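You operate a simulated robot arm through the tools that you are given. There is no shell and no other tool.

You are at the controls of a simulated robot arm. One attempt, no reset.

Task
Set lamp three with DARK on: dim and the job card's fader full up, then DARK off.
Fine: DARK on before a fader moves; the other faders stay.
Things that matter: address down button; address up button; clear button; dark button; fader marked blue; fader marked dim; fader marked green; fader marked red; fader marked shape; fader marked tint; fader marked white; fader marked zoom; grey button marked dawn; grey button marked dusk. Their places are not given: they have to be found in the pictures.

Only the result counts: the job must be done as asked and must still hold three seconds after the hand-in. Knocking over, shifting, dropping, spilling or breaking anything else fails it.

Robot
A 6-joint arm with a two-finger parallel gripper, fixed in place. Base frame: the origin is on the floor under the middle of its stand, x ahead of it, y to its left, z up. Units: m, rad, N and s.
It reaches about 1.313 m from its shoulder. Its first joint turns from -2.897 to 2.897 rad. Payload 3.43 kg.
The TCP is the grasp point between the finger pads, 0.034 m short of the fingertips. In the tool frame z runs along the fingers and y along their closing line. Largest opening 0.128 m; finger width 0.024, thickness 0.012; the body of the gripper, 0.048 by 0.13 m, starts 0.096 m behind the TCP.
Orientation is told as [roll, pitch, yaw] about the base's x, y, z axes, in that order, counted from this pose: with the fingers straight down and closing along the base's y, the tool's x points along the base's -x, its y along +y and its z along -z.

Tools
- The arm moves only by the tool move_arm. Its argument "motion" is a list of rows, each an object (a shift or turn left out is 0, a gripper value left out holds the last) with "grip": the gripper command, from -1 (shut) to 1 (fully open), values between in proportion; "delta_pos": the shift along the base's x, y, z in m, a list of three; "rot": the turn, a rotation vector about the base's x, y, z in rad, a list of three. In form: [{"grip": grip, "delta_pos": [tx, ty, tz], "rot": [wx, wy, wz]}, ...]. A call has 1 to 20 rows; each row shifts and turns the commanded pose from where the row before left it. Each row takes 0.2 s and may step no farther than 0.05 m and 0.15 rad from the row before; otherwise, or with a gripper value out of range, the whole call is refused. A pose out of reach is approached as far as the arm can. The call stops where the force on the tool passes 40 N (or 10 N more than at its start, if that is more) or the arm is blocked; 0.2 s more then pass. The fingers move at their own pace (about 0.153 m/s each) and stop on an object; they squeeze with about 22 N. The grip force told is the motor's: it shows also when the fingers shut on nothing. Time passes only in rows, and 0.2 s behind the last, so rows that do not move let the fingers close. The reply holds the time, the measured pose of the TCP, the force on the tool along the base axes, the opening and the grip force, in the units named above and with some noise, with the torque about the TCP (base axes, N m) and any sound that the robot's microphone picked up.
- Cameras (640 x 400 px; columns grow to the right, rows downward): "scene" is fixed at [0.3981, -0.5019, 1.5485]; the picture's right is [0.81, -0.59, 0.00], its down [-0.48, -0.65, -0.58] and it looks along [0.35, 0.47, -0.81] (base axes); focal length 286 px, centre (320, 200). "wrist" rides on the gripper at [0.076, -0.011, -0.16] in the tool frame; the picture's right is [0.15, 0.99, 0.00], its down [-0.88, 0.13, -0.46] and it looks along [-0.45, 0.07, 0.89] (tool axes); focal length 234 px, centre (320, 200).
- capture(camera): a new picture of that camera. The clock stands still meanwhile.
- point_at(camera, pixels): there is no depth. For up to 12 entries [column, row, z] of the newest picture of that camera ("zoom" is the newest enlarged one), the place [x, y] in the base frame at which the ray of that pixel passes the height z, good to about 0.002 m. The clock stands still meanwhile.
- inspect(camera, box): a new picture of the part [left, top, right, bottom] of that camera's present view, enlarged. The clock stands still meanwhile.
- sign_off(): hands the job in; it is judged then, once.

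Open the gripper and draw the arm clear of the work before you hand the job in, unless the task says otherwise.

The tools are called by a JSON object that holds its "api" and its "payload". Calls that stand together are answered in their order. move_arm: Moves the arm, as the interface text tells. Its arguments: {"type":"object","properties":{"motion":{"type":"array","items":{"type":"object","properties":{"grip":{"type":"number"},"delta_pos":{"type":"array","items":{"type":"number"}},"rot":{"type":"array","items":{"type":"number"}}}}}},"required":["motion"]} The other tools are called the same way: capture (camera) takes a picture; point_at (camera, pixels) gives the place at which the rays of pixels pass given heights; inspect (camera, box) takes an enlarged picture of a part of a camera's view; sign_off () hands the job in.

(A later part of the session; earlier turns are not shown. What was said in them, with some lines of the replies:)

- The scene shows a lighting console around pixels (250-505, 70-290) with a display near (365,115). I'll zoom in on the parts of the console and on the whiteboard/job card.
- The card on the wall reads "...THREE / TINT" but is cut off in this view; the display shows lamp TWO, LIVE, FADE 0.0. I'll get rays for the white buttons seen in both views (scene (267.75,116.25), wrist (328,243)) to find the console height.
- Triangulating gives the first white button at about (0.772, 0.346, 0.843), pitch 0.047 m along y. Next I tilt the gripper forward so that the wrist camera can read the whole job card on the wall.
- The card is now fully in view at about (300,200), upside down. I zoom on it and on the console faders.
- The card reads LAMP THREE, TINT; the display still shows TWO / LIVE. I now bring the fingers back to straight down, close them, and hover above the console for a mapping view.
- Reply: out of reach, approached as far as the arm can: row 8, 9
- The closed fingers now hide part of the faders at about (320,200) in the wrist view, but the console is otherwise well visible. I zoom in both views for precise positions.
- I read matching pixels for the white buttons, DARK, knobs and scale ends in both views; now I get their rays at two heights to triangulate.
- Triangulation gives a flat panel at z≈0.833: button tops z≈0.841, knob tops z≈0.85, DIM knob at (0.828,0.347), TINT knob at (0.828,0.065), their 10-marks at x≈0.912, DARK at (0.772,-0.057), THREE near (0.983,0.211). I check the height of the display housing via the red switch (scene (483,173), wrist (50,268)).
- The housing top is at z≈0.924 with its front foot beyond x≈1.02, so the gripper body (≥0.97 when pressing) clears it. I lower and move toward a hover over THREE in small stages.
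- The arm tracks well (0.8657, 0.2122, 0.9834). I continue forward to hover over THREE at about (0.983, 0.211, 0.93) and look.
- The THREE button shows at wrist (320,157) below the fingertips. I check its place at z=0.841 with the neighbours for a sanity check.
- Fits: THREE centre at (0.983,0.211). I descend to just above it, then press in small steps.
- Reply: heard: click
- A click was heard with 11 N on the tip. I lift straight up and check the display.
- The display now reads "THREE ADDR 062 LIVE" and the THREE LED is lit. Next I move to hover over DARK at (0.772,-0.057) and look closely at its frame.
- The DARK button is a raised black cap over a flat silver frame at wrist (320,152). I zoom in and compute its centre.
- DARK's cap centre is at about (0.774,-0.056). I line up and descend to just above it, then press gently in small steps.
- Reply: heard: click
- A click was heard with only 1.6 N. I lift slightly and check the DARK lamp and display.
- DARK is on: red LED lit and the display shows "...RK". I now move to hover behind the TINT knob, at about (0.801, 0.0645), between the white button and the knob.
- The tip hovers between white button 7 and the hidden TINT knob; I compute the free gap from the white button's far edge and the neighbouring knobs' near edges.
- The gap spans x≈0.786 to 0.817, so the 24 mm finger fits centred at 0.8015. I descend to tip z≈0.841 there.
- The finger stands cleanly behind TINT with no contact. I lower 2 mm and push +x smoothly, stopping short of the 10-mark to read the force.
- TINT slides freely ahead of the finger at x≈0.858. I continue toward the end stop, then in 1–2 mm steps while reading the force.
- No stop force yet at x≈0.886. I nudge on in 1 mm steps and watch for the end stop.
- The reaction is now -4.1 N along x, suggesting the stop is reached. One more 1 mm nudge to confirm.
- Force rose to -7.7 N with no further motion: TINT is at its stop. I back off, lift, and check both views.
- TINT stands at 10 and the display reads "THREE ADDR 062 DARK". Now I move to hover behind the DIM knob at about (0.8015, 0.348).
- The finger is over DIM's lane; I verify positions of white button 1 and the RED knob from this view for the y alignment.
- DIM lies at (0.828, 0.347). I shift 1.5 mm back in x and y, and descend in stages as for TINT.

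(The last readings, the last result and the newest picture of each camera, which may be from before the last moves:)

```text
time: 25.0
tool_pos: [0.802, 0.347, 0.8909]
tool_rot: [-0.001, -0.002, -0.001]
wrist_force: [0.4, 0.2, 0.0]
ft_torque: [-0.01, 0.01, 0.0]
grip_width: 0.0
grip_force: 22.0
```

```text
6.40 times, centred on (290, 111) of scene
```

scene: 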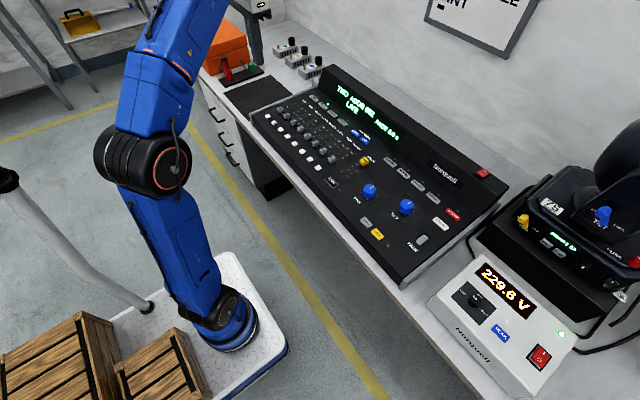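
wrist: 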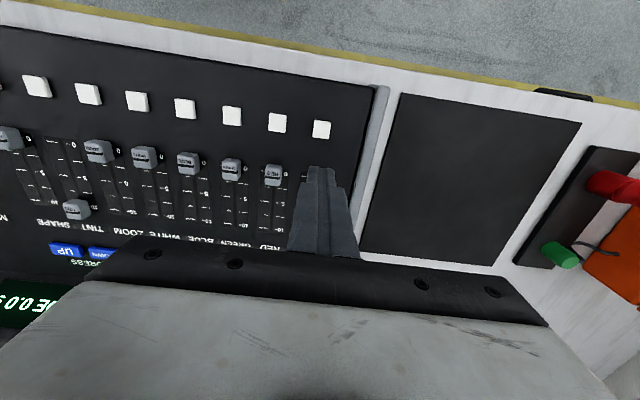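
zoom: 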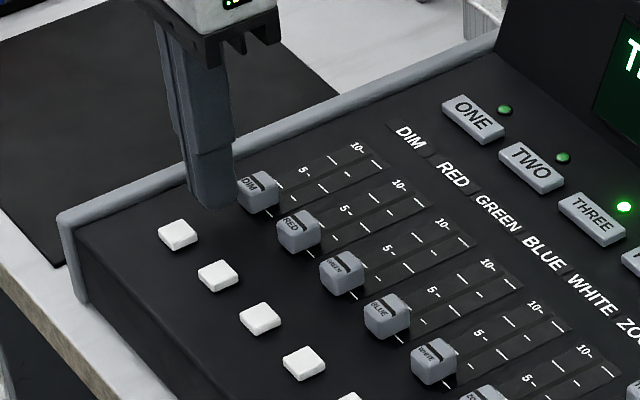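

Aligned at (0.802, 0.347, 0.891), clear of the knob and white button. I lower to TCP z≈0.875 and push forward.

{"api": "move_arm", "payload": {"motion": [{"delta_pos": [0, 0, -0.01]}, {"delta_pos": [0, 0, -0.004]}, {"delta_pos": [0, 0, -0.002]}, {"delta_pos": [0, 0, 0]}]}}

```text
time: 26.0
tool_pos: [0.8024, 0.3467, 0.8745]
tool_rot: [0.002, 0.001, 0.0]
wrist_force: [1.7, 1.7, 2.6]
ft_torque: [0.05, -0.09, 0.02]
grip_width: 0.0
grip_force: 22.1
```

A slight force (1.7, 1.7, 2.6 N) appears; I look to see whether the tip touches something before pushing.

{"api": "inspect", "payload": {"camera": "wrist", "box": [240, 110, 400, 210]}}

{"api": "inspect", "payload": {"camera": "scene", "box": [250, 85, 320, 129]}}

{"api": "move_arm", "payload": {"motion": [{"delta_pos": [0, 0, 0.001]}, {"delta_pos": [0, 0, 0]}]}}

```text
4.00 times, centred on (320, 160) of wrist
```

zoom: 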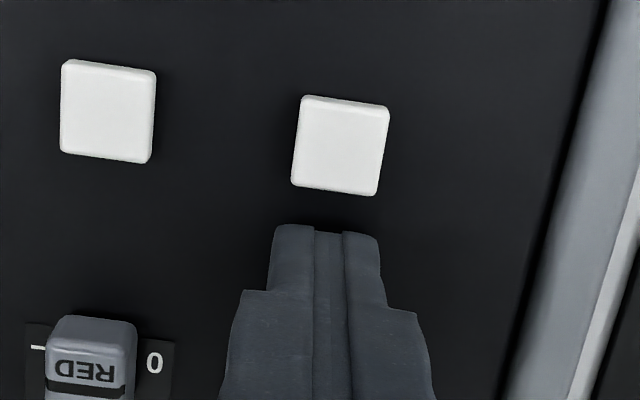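

```text
9.09 times, centred on (285, 107) of scene
```

zoom: 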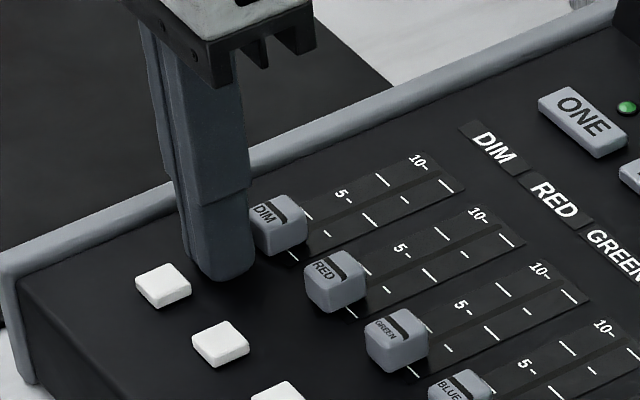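

```text
time: 26.6
tool_pos: [0.8022, 0.3469, 0.8741]
tool_rot: [0.003, 0.001, 0.001]
wrist_force: [-0.6, -0.1, -1.2]
ft_torque: [-0.05, -0.04, 0.0]
grip_width: 0.0002
grip_force: 21.8
```

The view shows the tip clear of the white button and behind the knob, and the force is back to noise level. I push DIM forward.

{"api": "move_arm", "payload": {"motion": [{"delta_pos": [0.003, 0, 0]}, {"delta_pos": [0.003, 0, 0]}, {"delta_pos": [0.004, 0, 0]}, {"delta_pos": [0.006, 0, 0]}, {"delta_pos": [0.008, 0, 0]}, {"delta_pos": [0.008, 0, 0]}, {"delta_pos": [0.008, 0, 0]}, {"delta_pos": [0.008, 0, 0]}, {"delta_pos": [0.008, 0, 0]}, {"delta_pos": [0.007, 0, 0]}, {"delta_pos": [0.007, 0, 0]}, {"delta_pos": [0.006, 0, 0]}, {"delta_pos": [0.004, 0, 0]}, {"delta_pos": [0.002, 0, 0]}, {"delta_pos": [0.002, 0, 0]}, {"delta_pos": [0, 0, 0]}]}}

{"api": "inspect", "payload": {"camera": "scene", "box": [260, 80, 360, 142]}}

```text
time: 30.0
tool_pos: [0.886, 0.3468, 0.8744]
tool_rot: [0.002, 0.0, 0.0]
wrist_force: [-0.2, 0.3, -0.6]
ft_torque: [0.04, -0.01, -0.02]
grip_width: 0.0
grip_force: 21.9
```

```text
6.40 times, centred on (310, 111) of scene
```

zoom: 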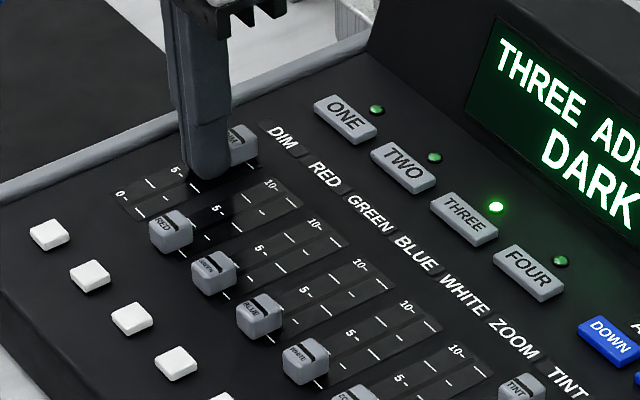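

DIM has travelled almost to 10 with no stop force yet at x≈0.886. I nudge on in 1 mm steps to the end stop.

{"api": "move_arm", "payload": {"motion": [{"delta_pos": [0.001, 0, 0]}, {"delta_pos": [0.001, 0, 0]}, {"delta_pos": [0.001, 0, 0]}, {"delta_pos": [0, 0, 0]}]}}

```text
time: 31.0
tool_pos: [0.889, 0.3461, 0.8742]
tool_rot: [0.002, 0.001, -0.001]
wrist_force: [-4.4, -1.2, -1.3]
ft_torque: [-0.03, 0.13, 0.0]
grip_width: 0.0002
grip_force: 21.9
```

The reaction is -4.4 N, the same pattern as TINT. One more 1 mm nudge to confirm the stop.

{"api": "move_arm", "payload": {"motion": [{"delta_pos": [0.001, 0, 0]}, {"delta_pos": [0, 0, 0]}]}}

```text
time: 31.6
tool_pos: [0.8899, 0.3467, 0.8752]
tool_rot: [0.004, 0.002, 0.001]
wrist_force: [-7.8, -1.5, -0.8]
ft_torque: [-0.08, 0.2, -0.03]
grip_width: 0.0
grip_force: 21.8
```

The force climbed to -7.8 N: DIM is on its stop. I back off, lift, and check all faders.

{"api": "move_arm", "payload": {"motion": [{"delta_pos": [-0.004, 0, 0]}, {"delta_pos": [-0.006, 0, 0]}, {"delta_pos": [0, 0, 0.03]}, {"delta_pos": [-0.02, 0, 0.04]}, {"delta_pos": [-0.02, -0.03, 0.015]}, {"delta_pos": [-0.02, -0.04, 0]}, {"delta_pos": [-0.02, -0.045, 0]}, {"delta_pos": [-0.01, -0.045, 0]}, {"delta_pos": [-0.01, -0.045, 0]}, {"delta_pos": [-0.005, -0.045, 0]}, {"delta_pos": [0, -0.045, 0]}, {"delta_pos": [0, -0.045, 0]}, {"delta_pos": [0, -0.045, 0]}, {"delta_pos": [0, 0, 0]}]}}

{"api": "capture", "payload": {"camera": "wrist"}}

{"api": "inspect", "payload": {"camera": "scene", "box": [250, 75, 410, 175]}}

```text
time: 34.6
tool_pos: [0.774, -0.0381, 0.9611]
tool_rot: [0.002, 0.0, 0.001]
wrist_force: [0.0, 0.2, 0.0]
ft_torque: [0.01, -0.01, -0.02]
grip_width: 0.0
grip_force: 22.1
```

```text
taken
```

wrist: 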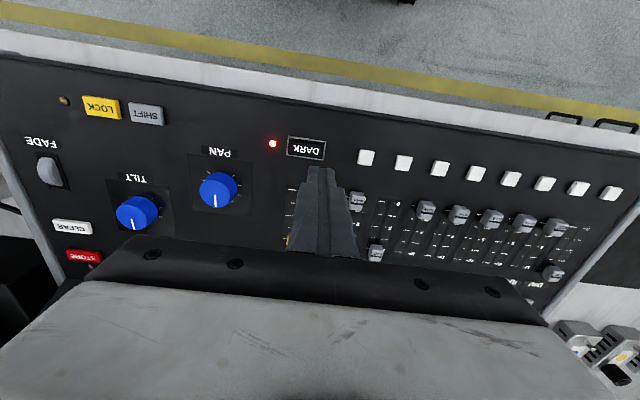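

```text
4.00 times, centred on (330, 125) of scene
```

zoom: 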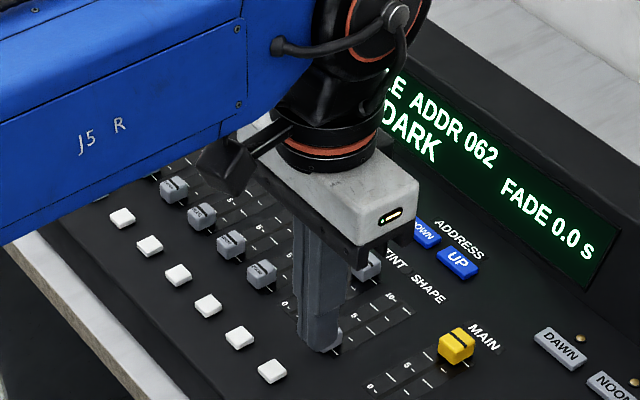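

DARK LED is still lit; DIM (553,272) and TINT (376,252) are at the top end, the rest at 0. I zoom to confirm before turning DARK off.

{"api": "inspect", "payload": {"camera": "wrist", "box": [340, 140, 640, 300]}}

{"api": "inspect", "payload": {"camera": "wrist", "box": [260, 110, 380, 185]}}

{"api": "point_at", "payload": {"camera": "wrist", "pixels": [[306, 147.5, 0.843], [376, 251, 0.85], [553, 271, 0.85]]}}

```text
2.13 times, centred on (490, 220) of wrist
```

zoom: 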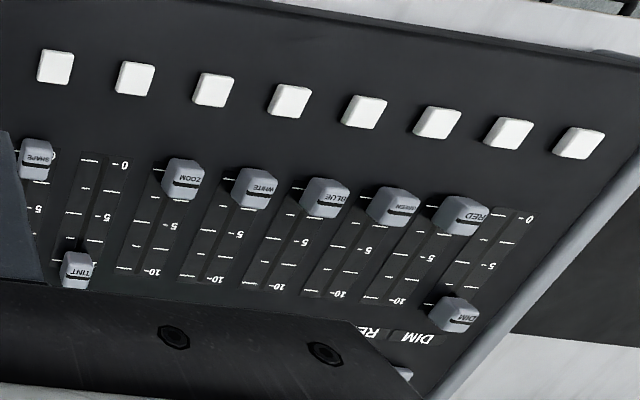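

```text
5.33 times, centred on (320, 148) of wrist
```

zoom: 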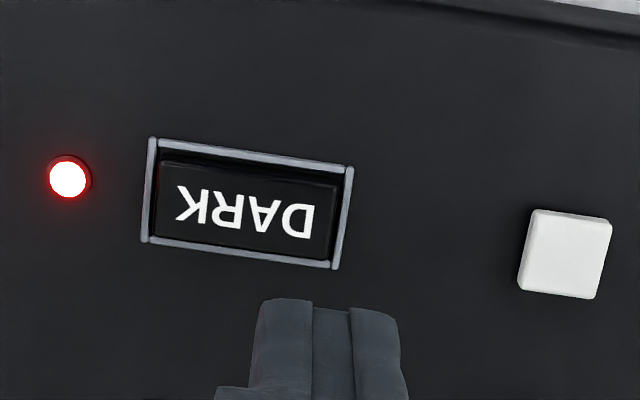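

```text
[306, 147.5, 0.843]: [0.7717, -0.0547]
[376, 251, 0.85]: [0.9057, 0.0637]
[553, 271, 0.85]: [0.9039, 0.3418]
```

DIM and TINT are at full, the others at 0. I press DARK again at (0.774,-0.056) with the same small steps as before.

{"api": "move_arm", "payload": {"motion": [{"delta_pos": [0, -0.018, -0.02]}, {"delta_pos": [0, 0, -0.03]}, {"delta_pos": [0, 0, -0.024]}, {"delta_pos": [0, 0, -0.005]}, {"delta_pos": [0, 0, -0.002]}, {"delta_pos": [0, 0, 0]}]}}

```text
time: 36.0
tool_pos: [0.774, -0.0571, 0.8792]
tool_rot: [0.002, 0.0, 0.0]
wrist_force: [-1.1, -0.2, 1.8]
ft_torque: [-0.02, 0.07, -0.01]
grip_width: 0.0
grip_force: 22.0
heard: click
```

A click was heard again. I lift straight up and check the DARK LED and the display.

{"api": "move_arm", "payload": {"motion": [{"delta_pos": [0, 0, 0.01]}, {"delta_pos": [0, 0, 0.03]}, {"delta_pos": [-0.02, 0, 0.04]}, {"delta_pos": [-0.04, 0, 0.03]}, {"delta_pos": [-0.05, 0, 0.02]}, {"delta_pos": [0, 0, 0]}]}}

{"api": "capture", "payload": {"camera": "scene"}}

{"api": "inspect", "payload": {"camera": "scene", "box": [250, 75, 410, 195]}}

```text
refused: row 5 steps farther than a row can; nothing moved
```

```text
taken
```

scene: 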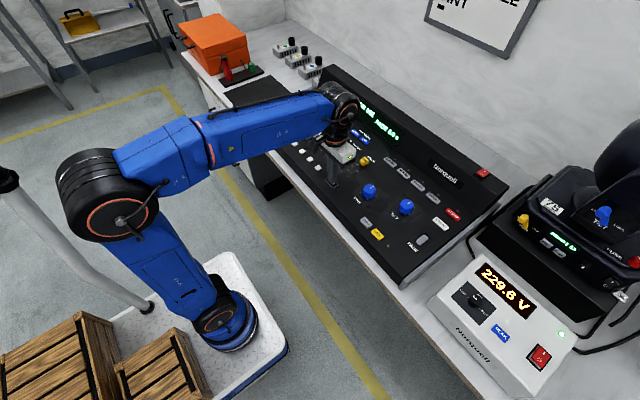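

```text
3.33 times, centred on (330, 135) of scene
```

zoom: 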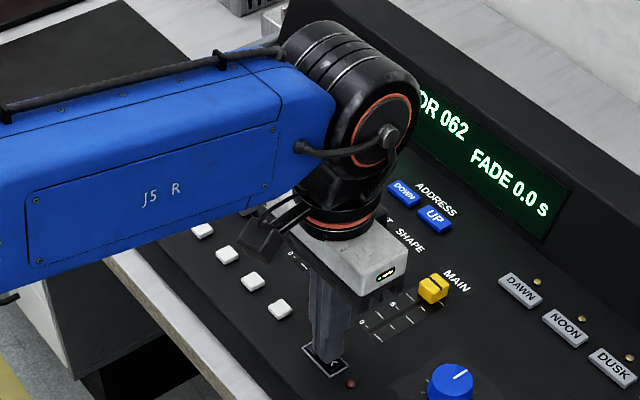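

The lift was refused for a step that was too long; the DARK LED already appears off at (348,383 in the zoom). I lift again with shorter steps and draw back.

{"api": "move_arm", "payload": {"motion": [{"delta_pos": [0, 0, 0.01]}, {"delta_pos": [0, 0, 0.03]}, {"delta_pos": [-0.01, 0, 0.04]}, {"delta_pos": [-0.03, 0, 0.03]}, {"delta_pos": [-0.04, 0.02, 0.02]}, {"delta_pos": [-0.04, 0.02, 0.02]}, {"delta_pos": [-0.04, 0.02, 0.02]}, {"delta_pos": [-0.04, 0.02, 0]}, {"delta_pos": [0, 0, 0]}]}}

{"api": "capture", "payload": {"camera": "scene"}}

{"api": "inspect", "payload": {"camera": "scene", "box": [250, 75, 410, 195]}}

```text
time: 38.0
tool_pos: [0.5744, 0.0263, 1.0485]
tool_rot: [-0.001, -0.001, -0.002]
wrist_force: [0.0, 0.0, -0.3]
ft_torque: [-0.01, -0.03, 0.01]
grip_width: 0.0
grip_force: 22.1
```

```text
taken
```

scene: 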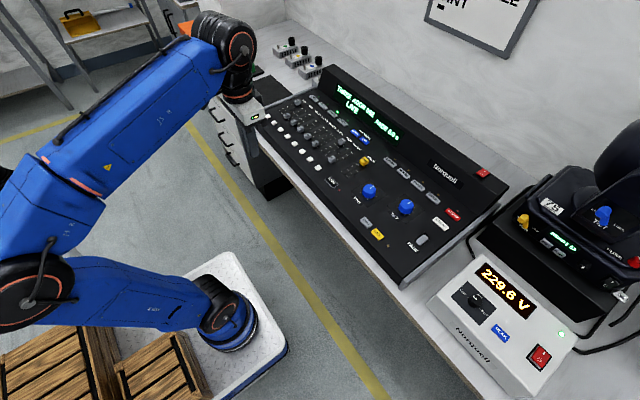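

```text
3.33 times, centred on (330, 135) of scene
```

zoom: 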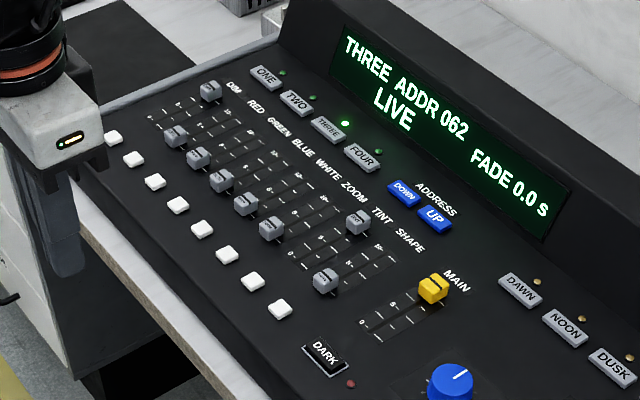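

The display reads "THREE ADDR 062 LIVE", DIM and TINT are full up, DARK LED off. I open the gripper and check details, including the fixture's own display at the right.

{"api": "move_arm", "payload": {"motion": [{"grip": 1, "delta_pos": [-0.03, 0, 0.02]}, {"grip": 1}, {"grip": 1}, {"grip": 1}]}}

{"api": "inspect", "payload": {"camera": "scene", "box": [500, 110, 640, 300]}}

{"api": "inspect", "payload": {"camera": "scene", "box": [270, 85, 370, 147]}}

{"api": "inspect", "payload": {"camera": "scene", "box": [320, 140, 480, 240]}}

```text
time: 39.0
tool_pos: [0.546, 0.0258, 1.0677]
tool_rot: [0.001, 0.002, -0.001]
wrist_force: [-0.3, 0.7, 0.4]
ft_torque: [0.01, 0.01, 0.01]
grip_width: 0.1282
grip_force: 0.2
```

```text
2.11 times, centred on (570, 205) of scene
```

zoom: 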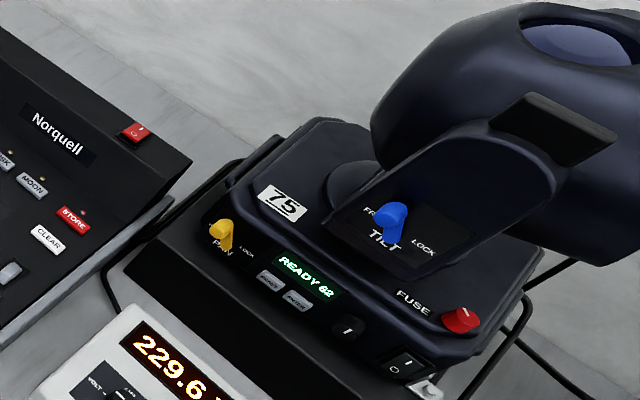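

```text
6.40 times, centred on (320, 116) of scene
```

zoom: 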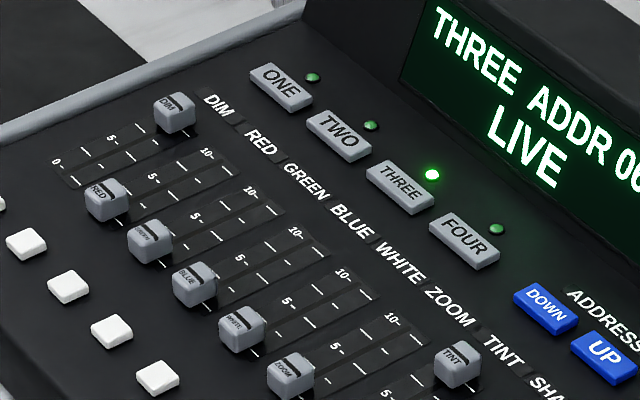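

```text
4.00 times, centred on (400, 190) of scene
```

zoom: 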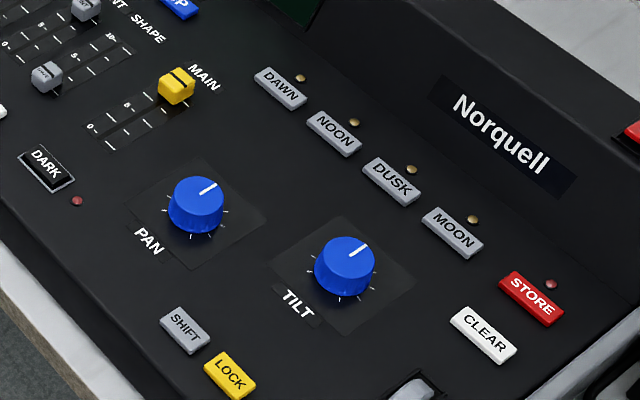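

The console shows THREE, ADDR 062 (the fixture reads READY 62) and LIVE. DIM and TINT are on their end stops, the other faders are at 0, and MAIN has not moved. The DARK LED is off, the gripper is open and the arm is clear, so I hand the job in.

{"api": "sign_off", "payload": {}}

```text
The job is handed in.
```

Lamp three is set and the job is handed in. The hand-in reply only confirmed it was received, so I don't have a verdict on whether it passed.

- **Lamp:** I pressed THREE. The display read "THREE ADDR 062", and the fixture's own display reads "READY 62".
- **Job card:** it reads LAMP THREE, TINT, so TINT was the second fader.
- **DARK on:** I pressed DARK before any fader moved. Its LED lit and the display showed DARK.
- **Faders:** TINT and then DIM were pushed up until each met its end stop. The other six lamp faders stayed at 0, and MAIN did not move.
- **DARK off:** I pressed DARK again. The LED went out and the display returned to LIVE.

I saw no change in the fixture's light itself, so the result rests on the fader positions and the console display. The gripper was open and the arm clear of the console at hand-in.
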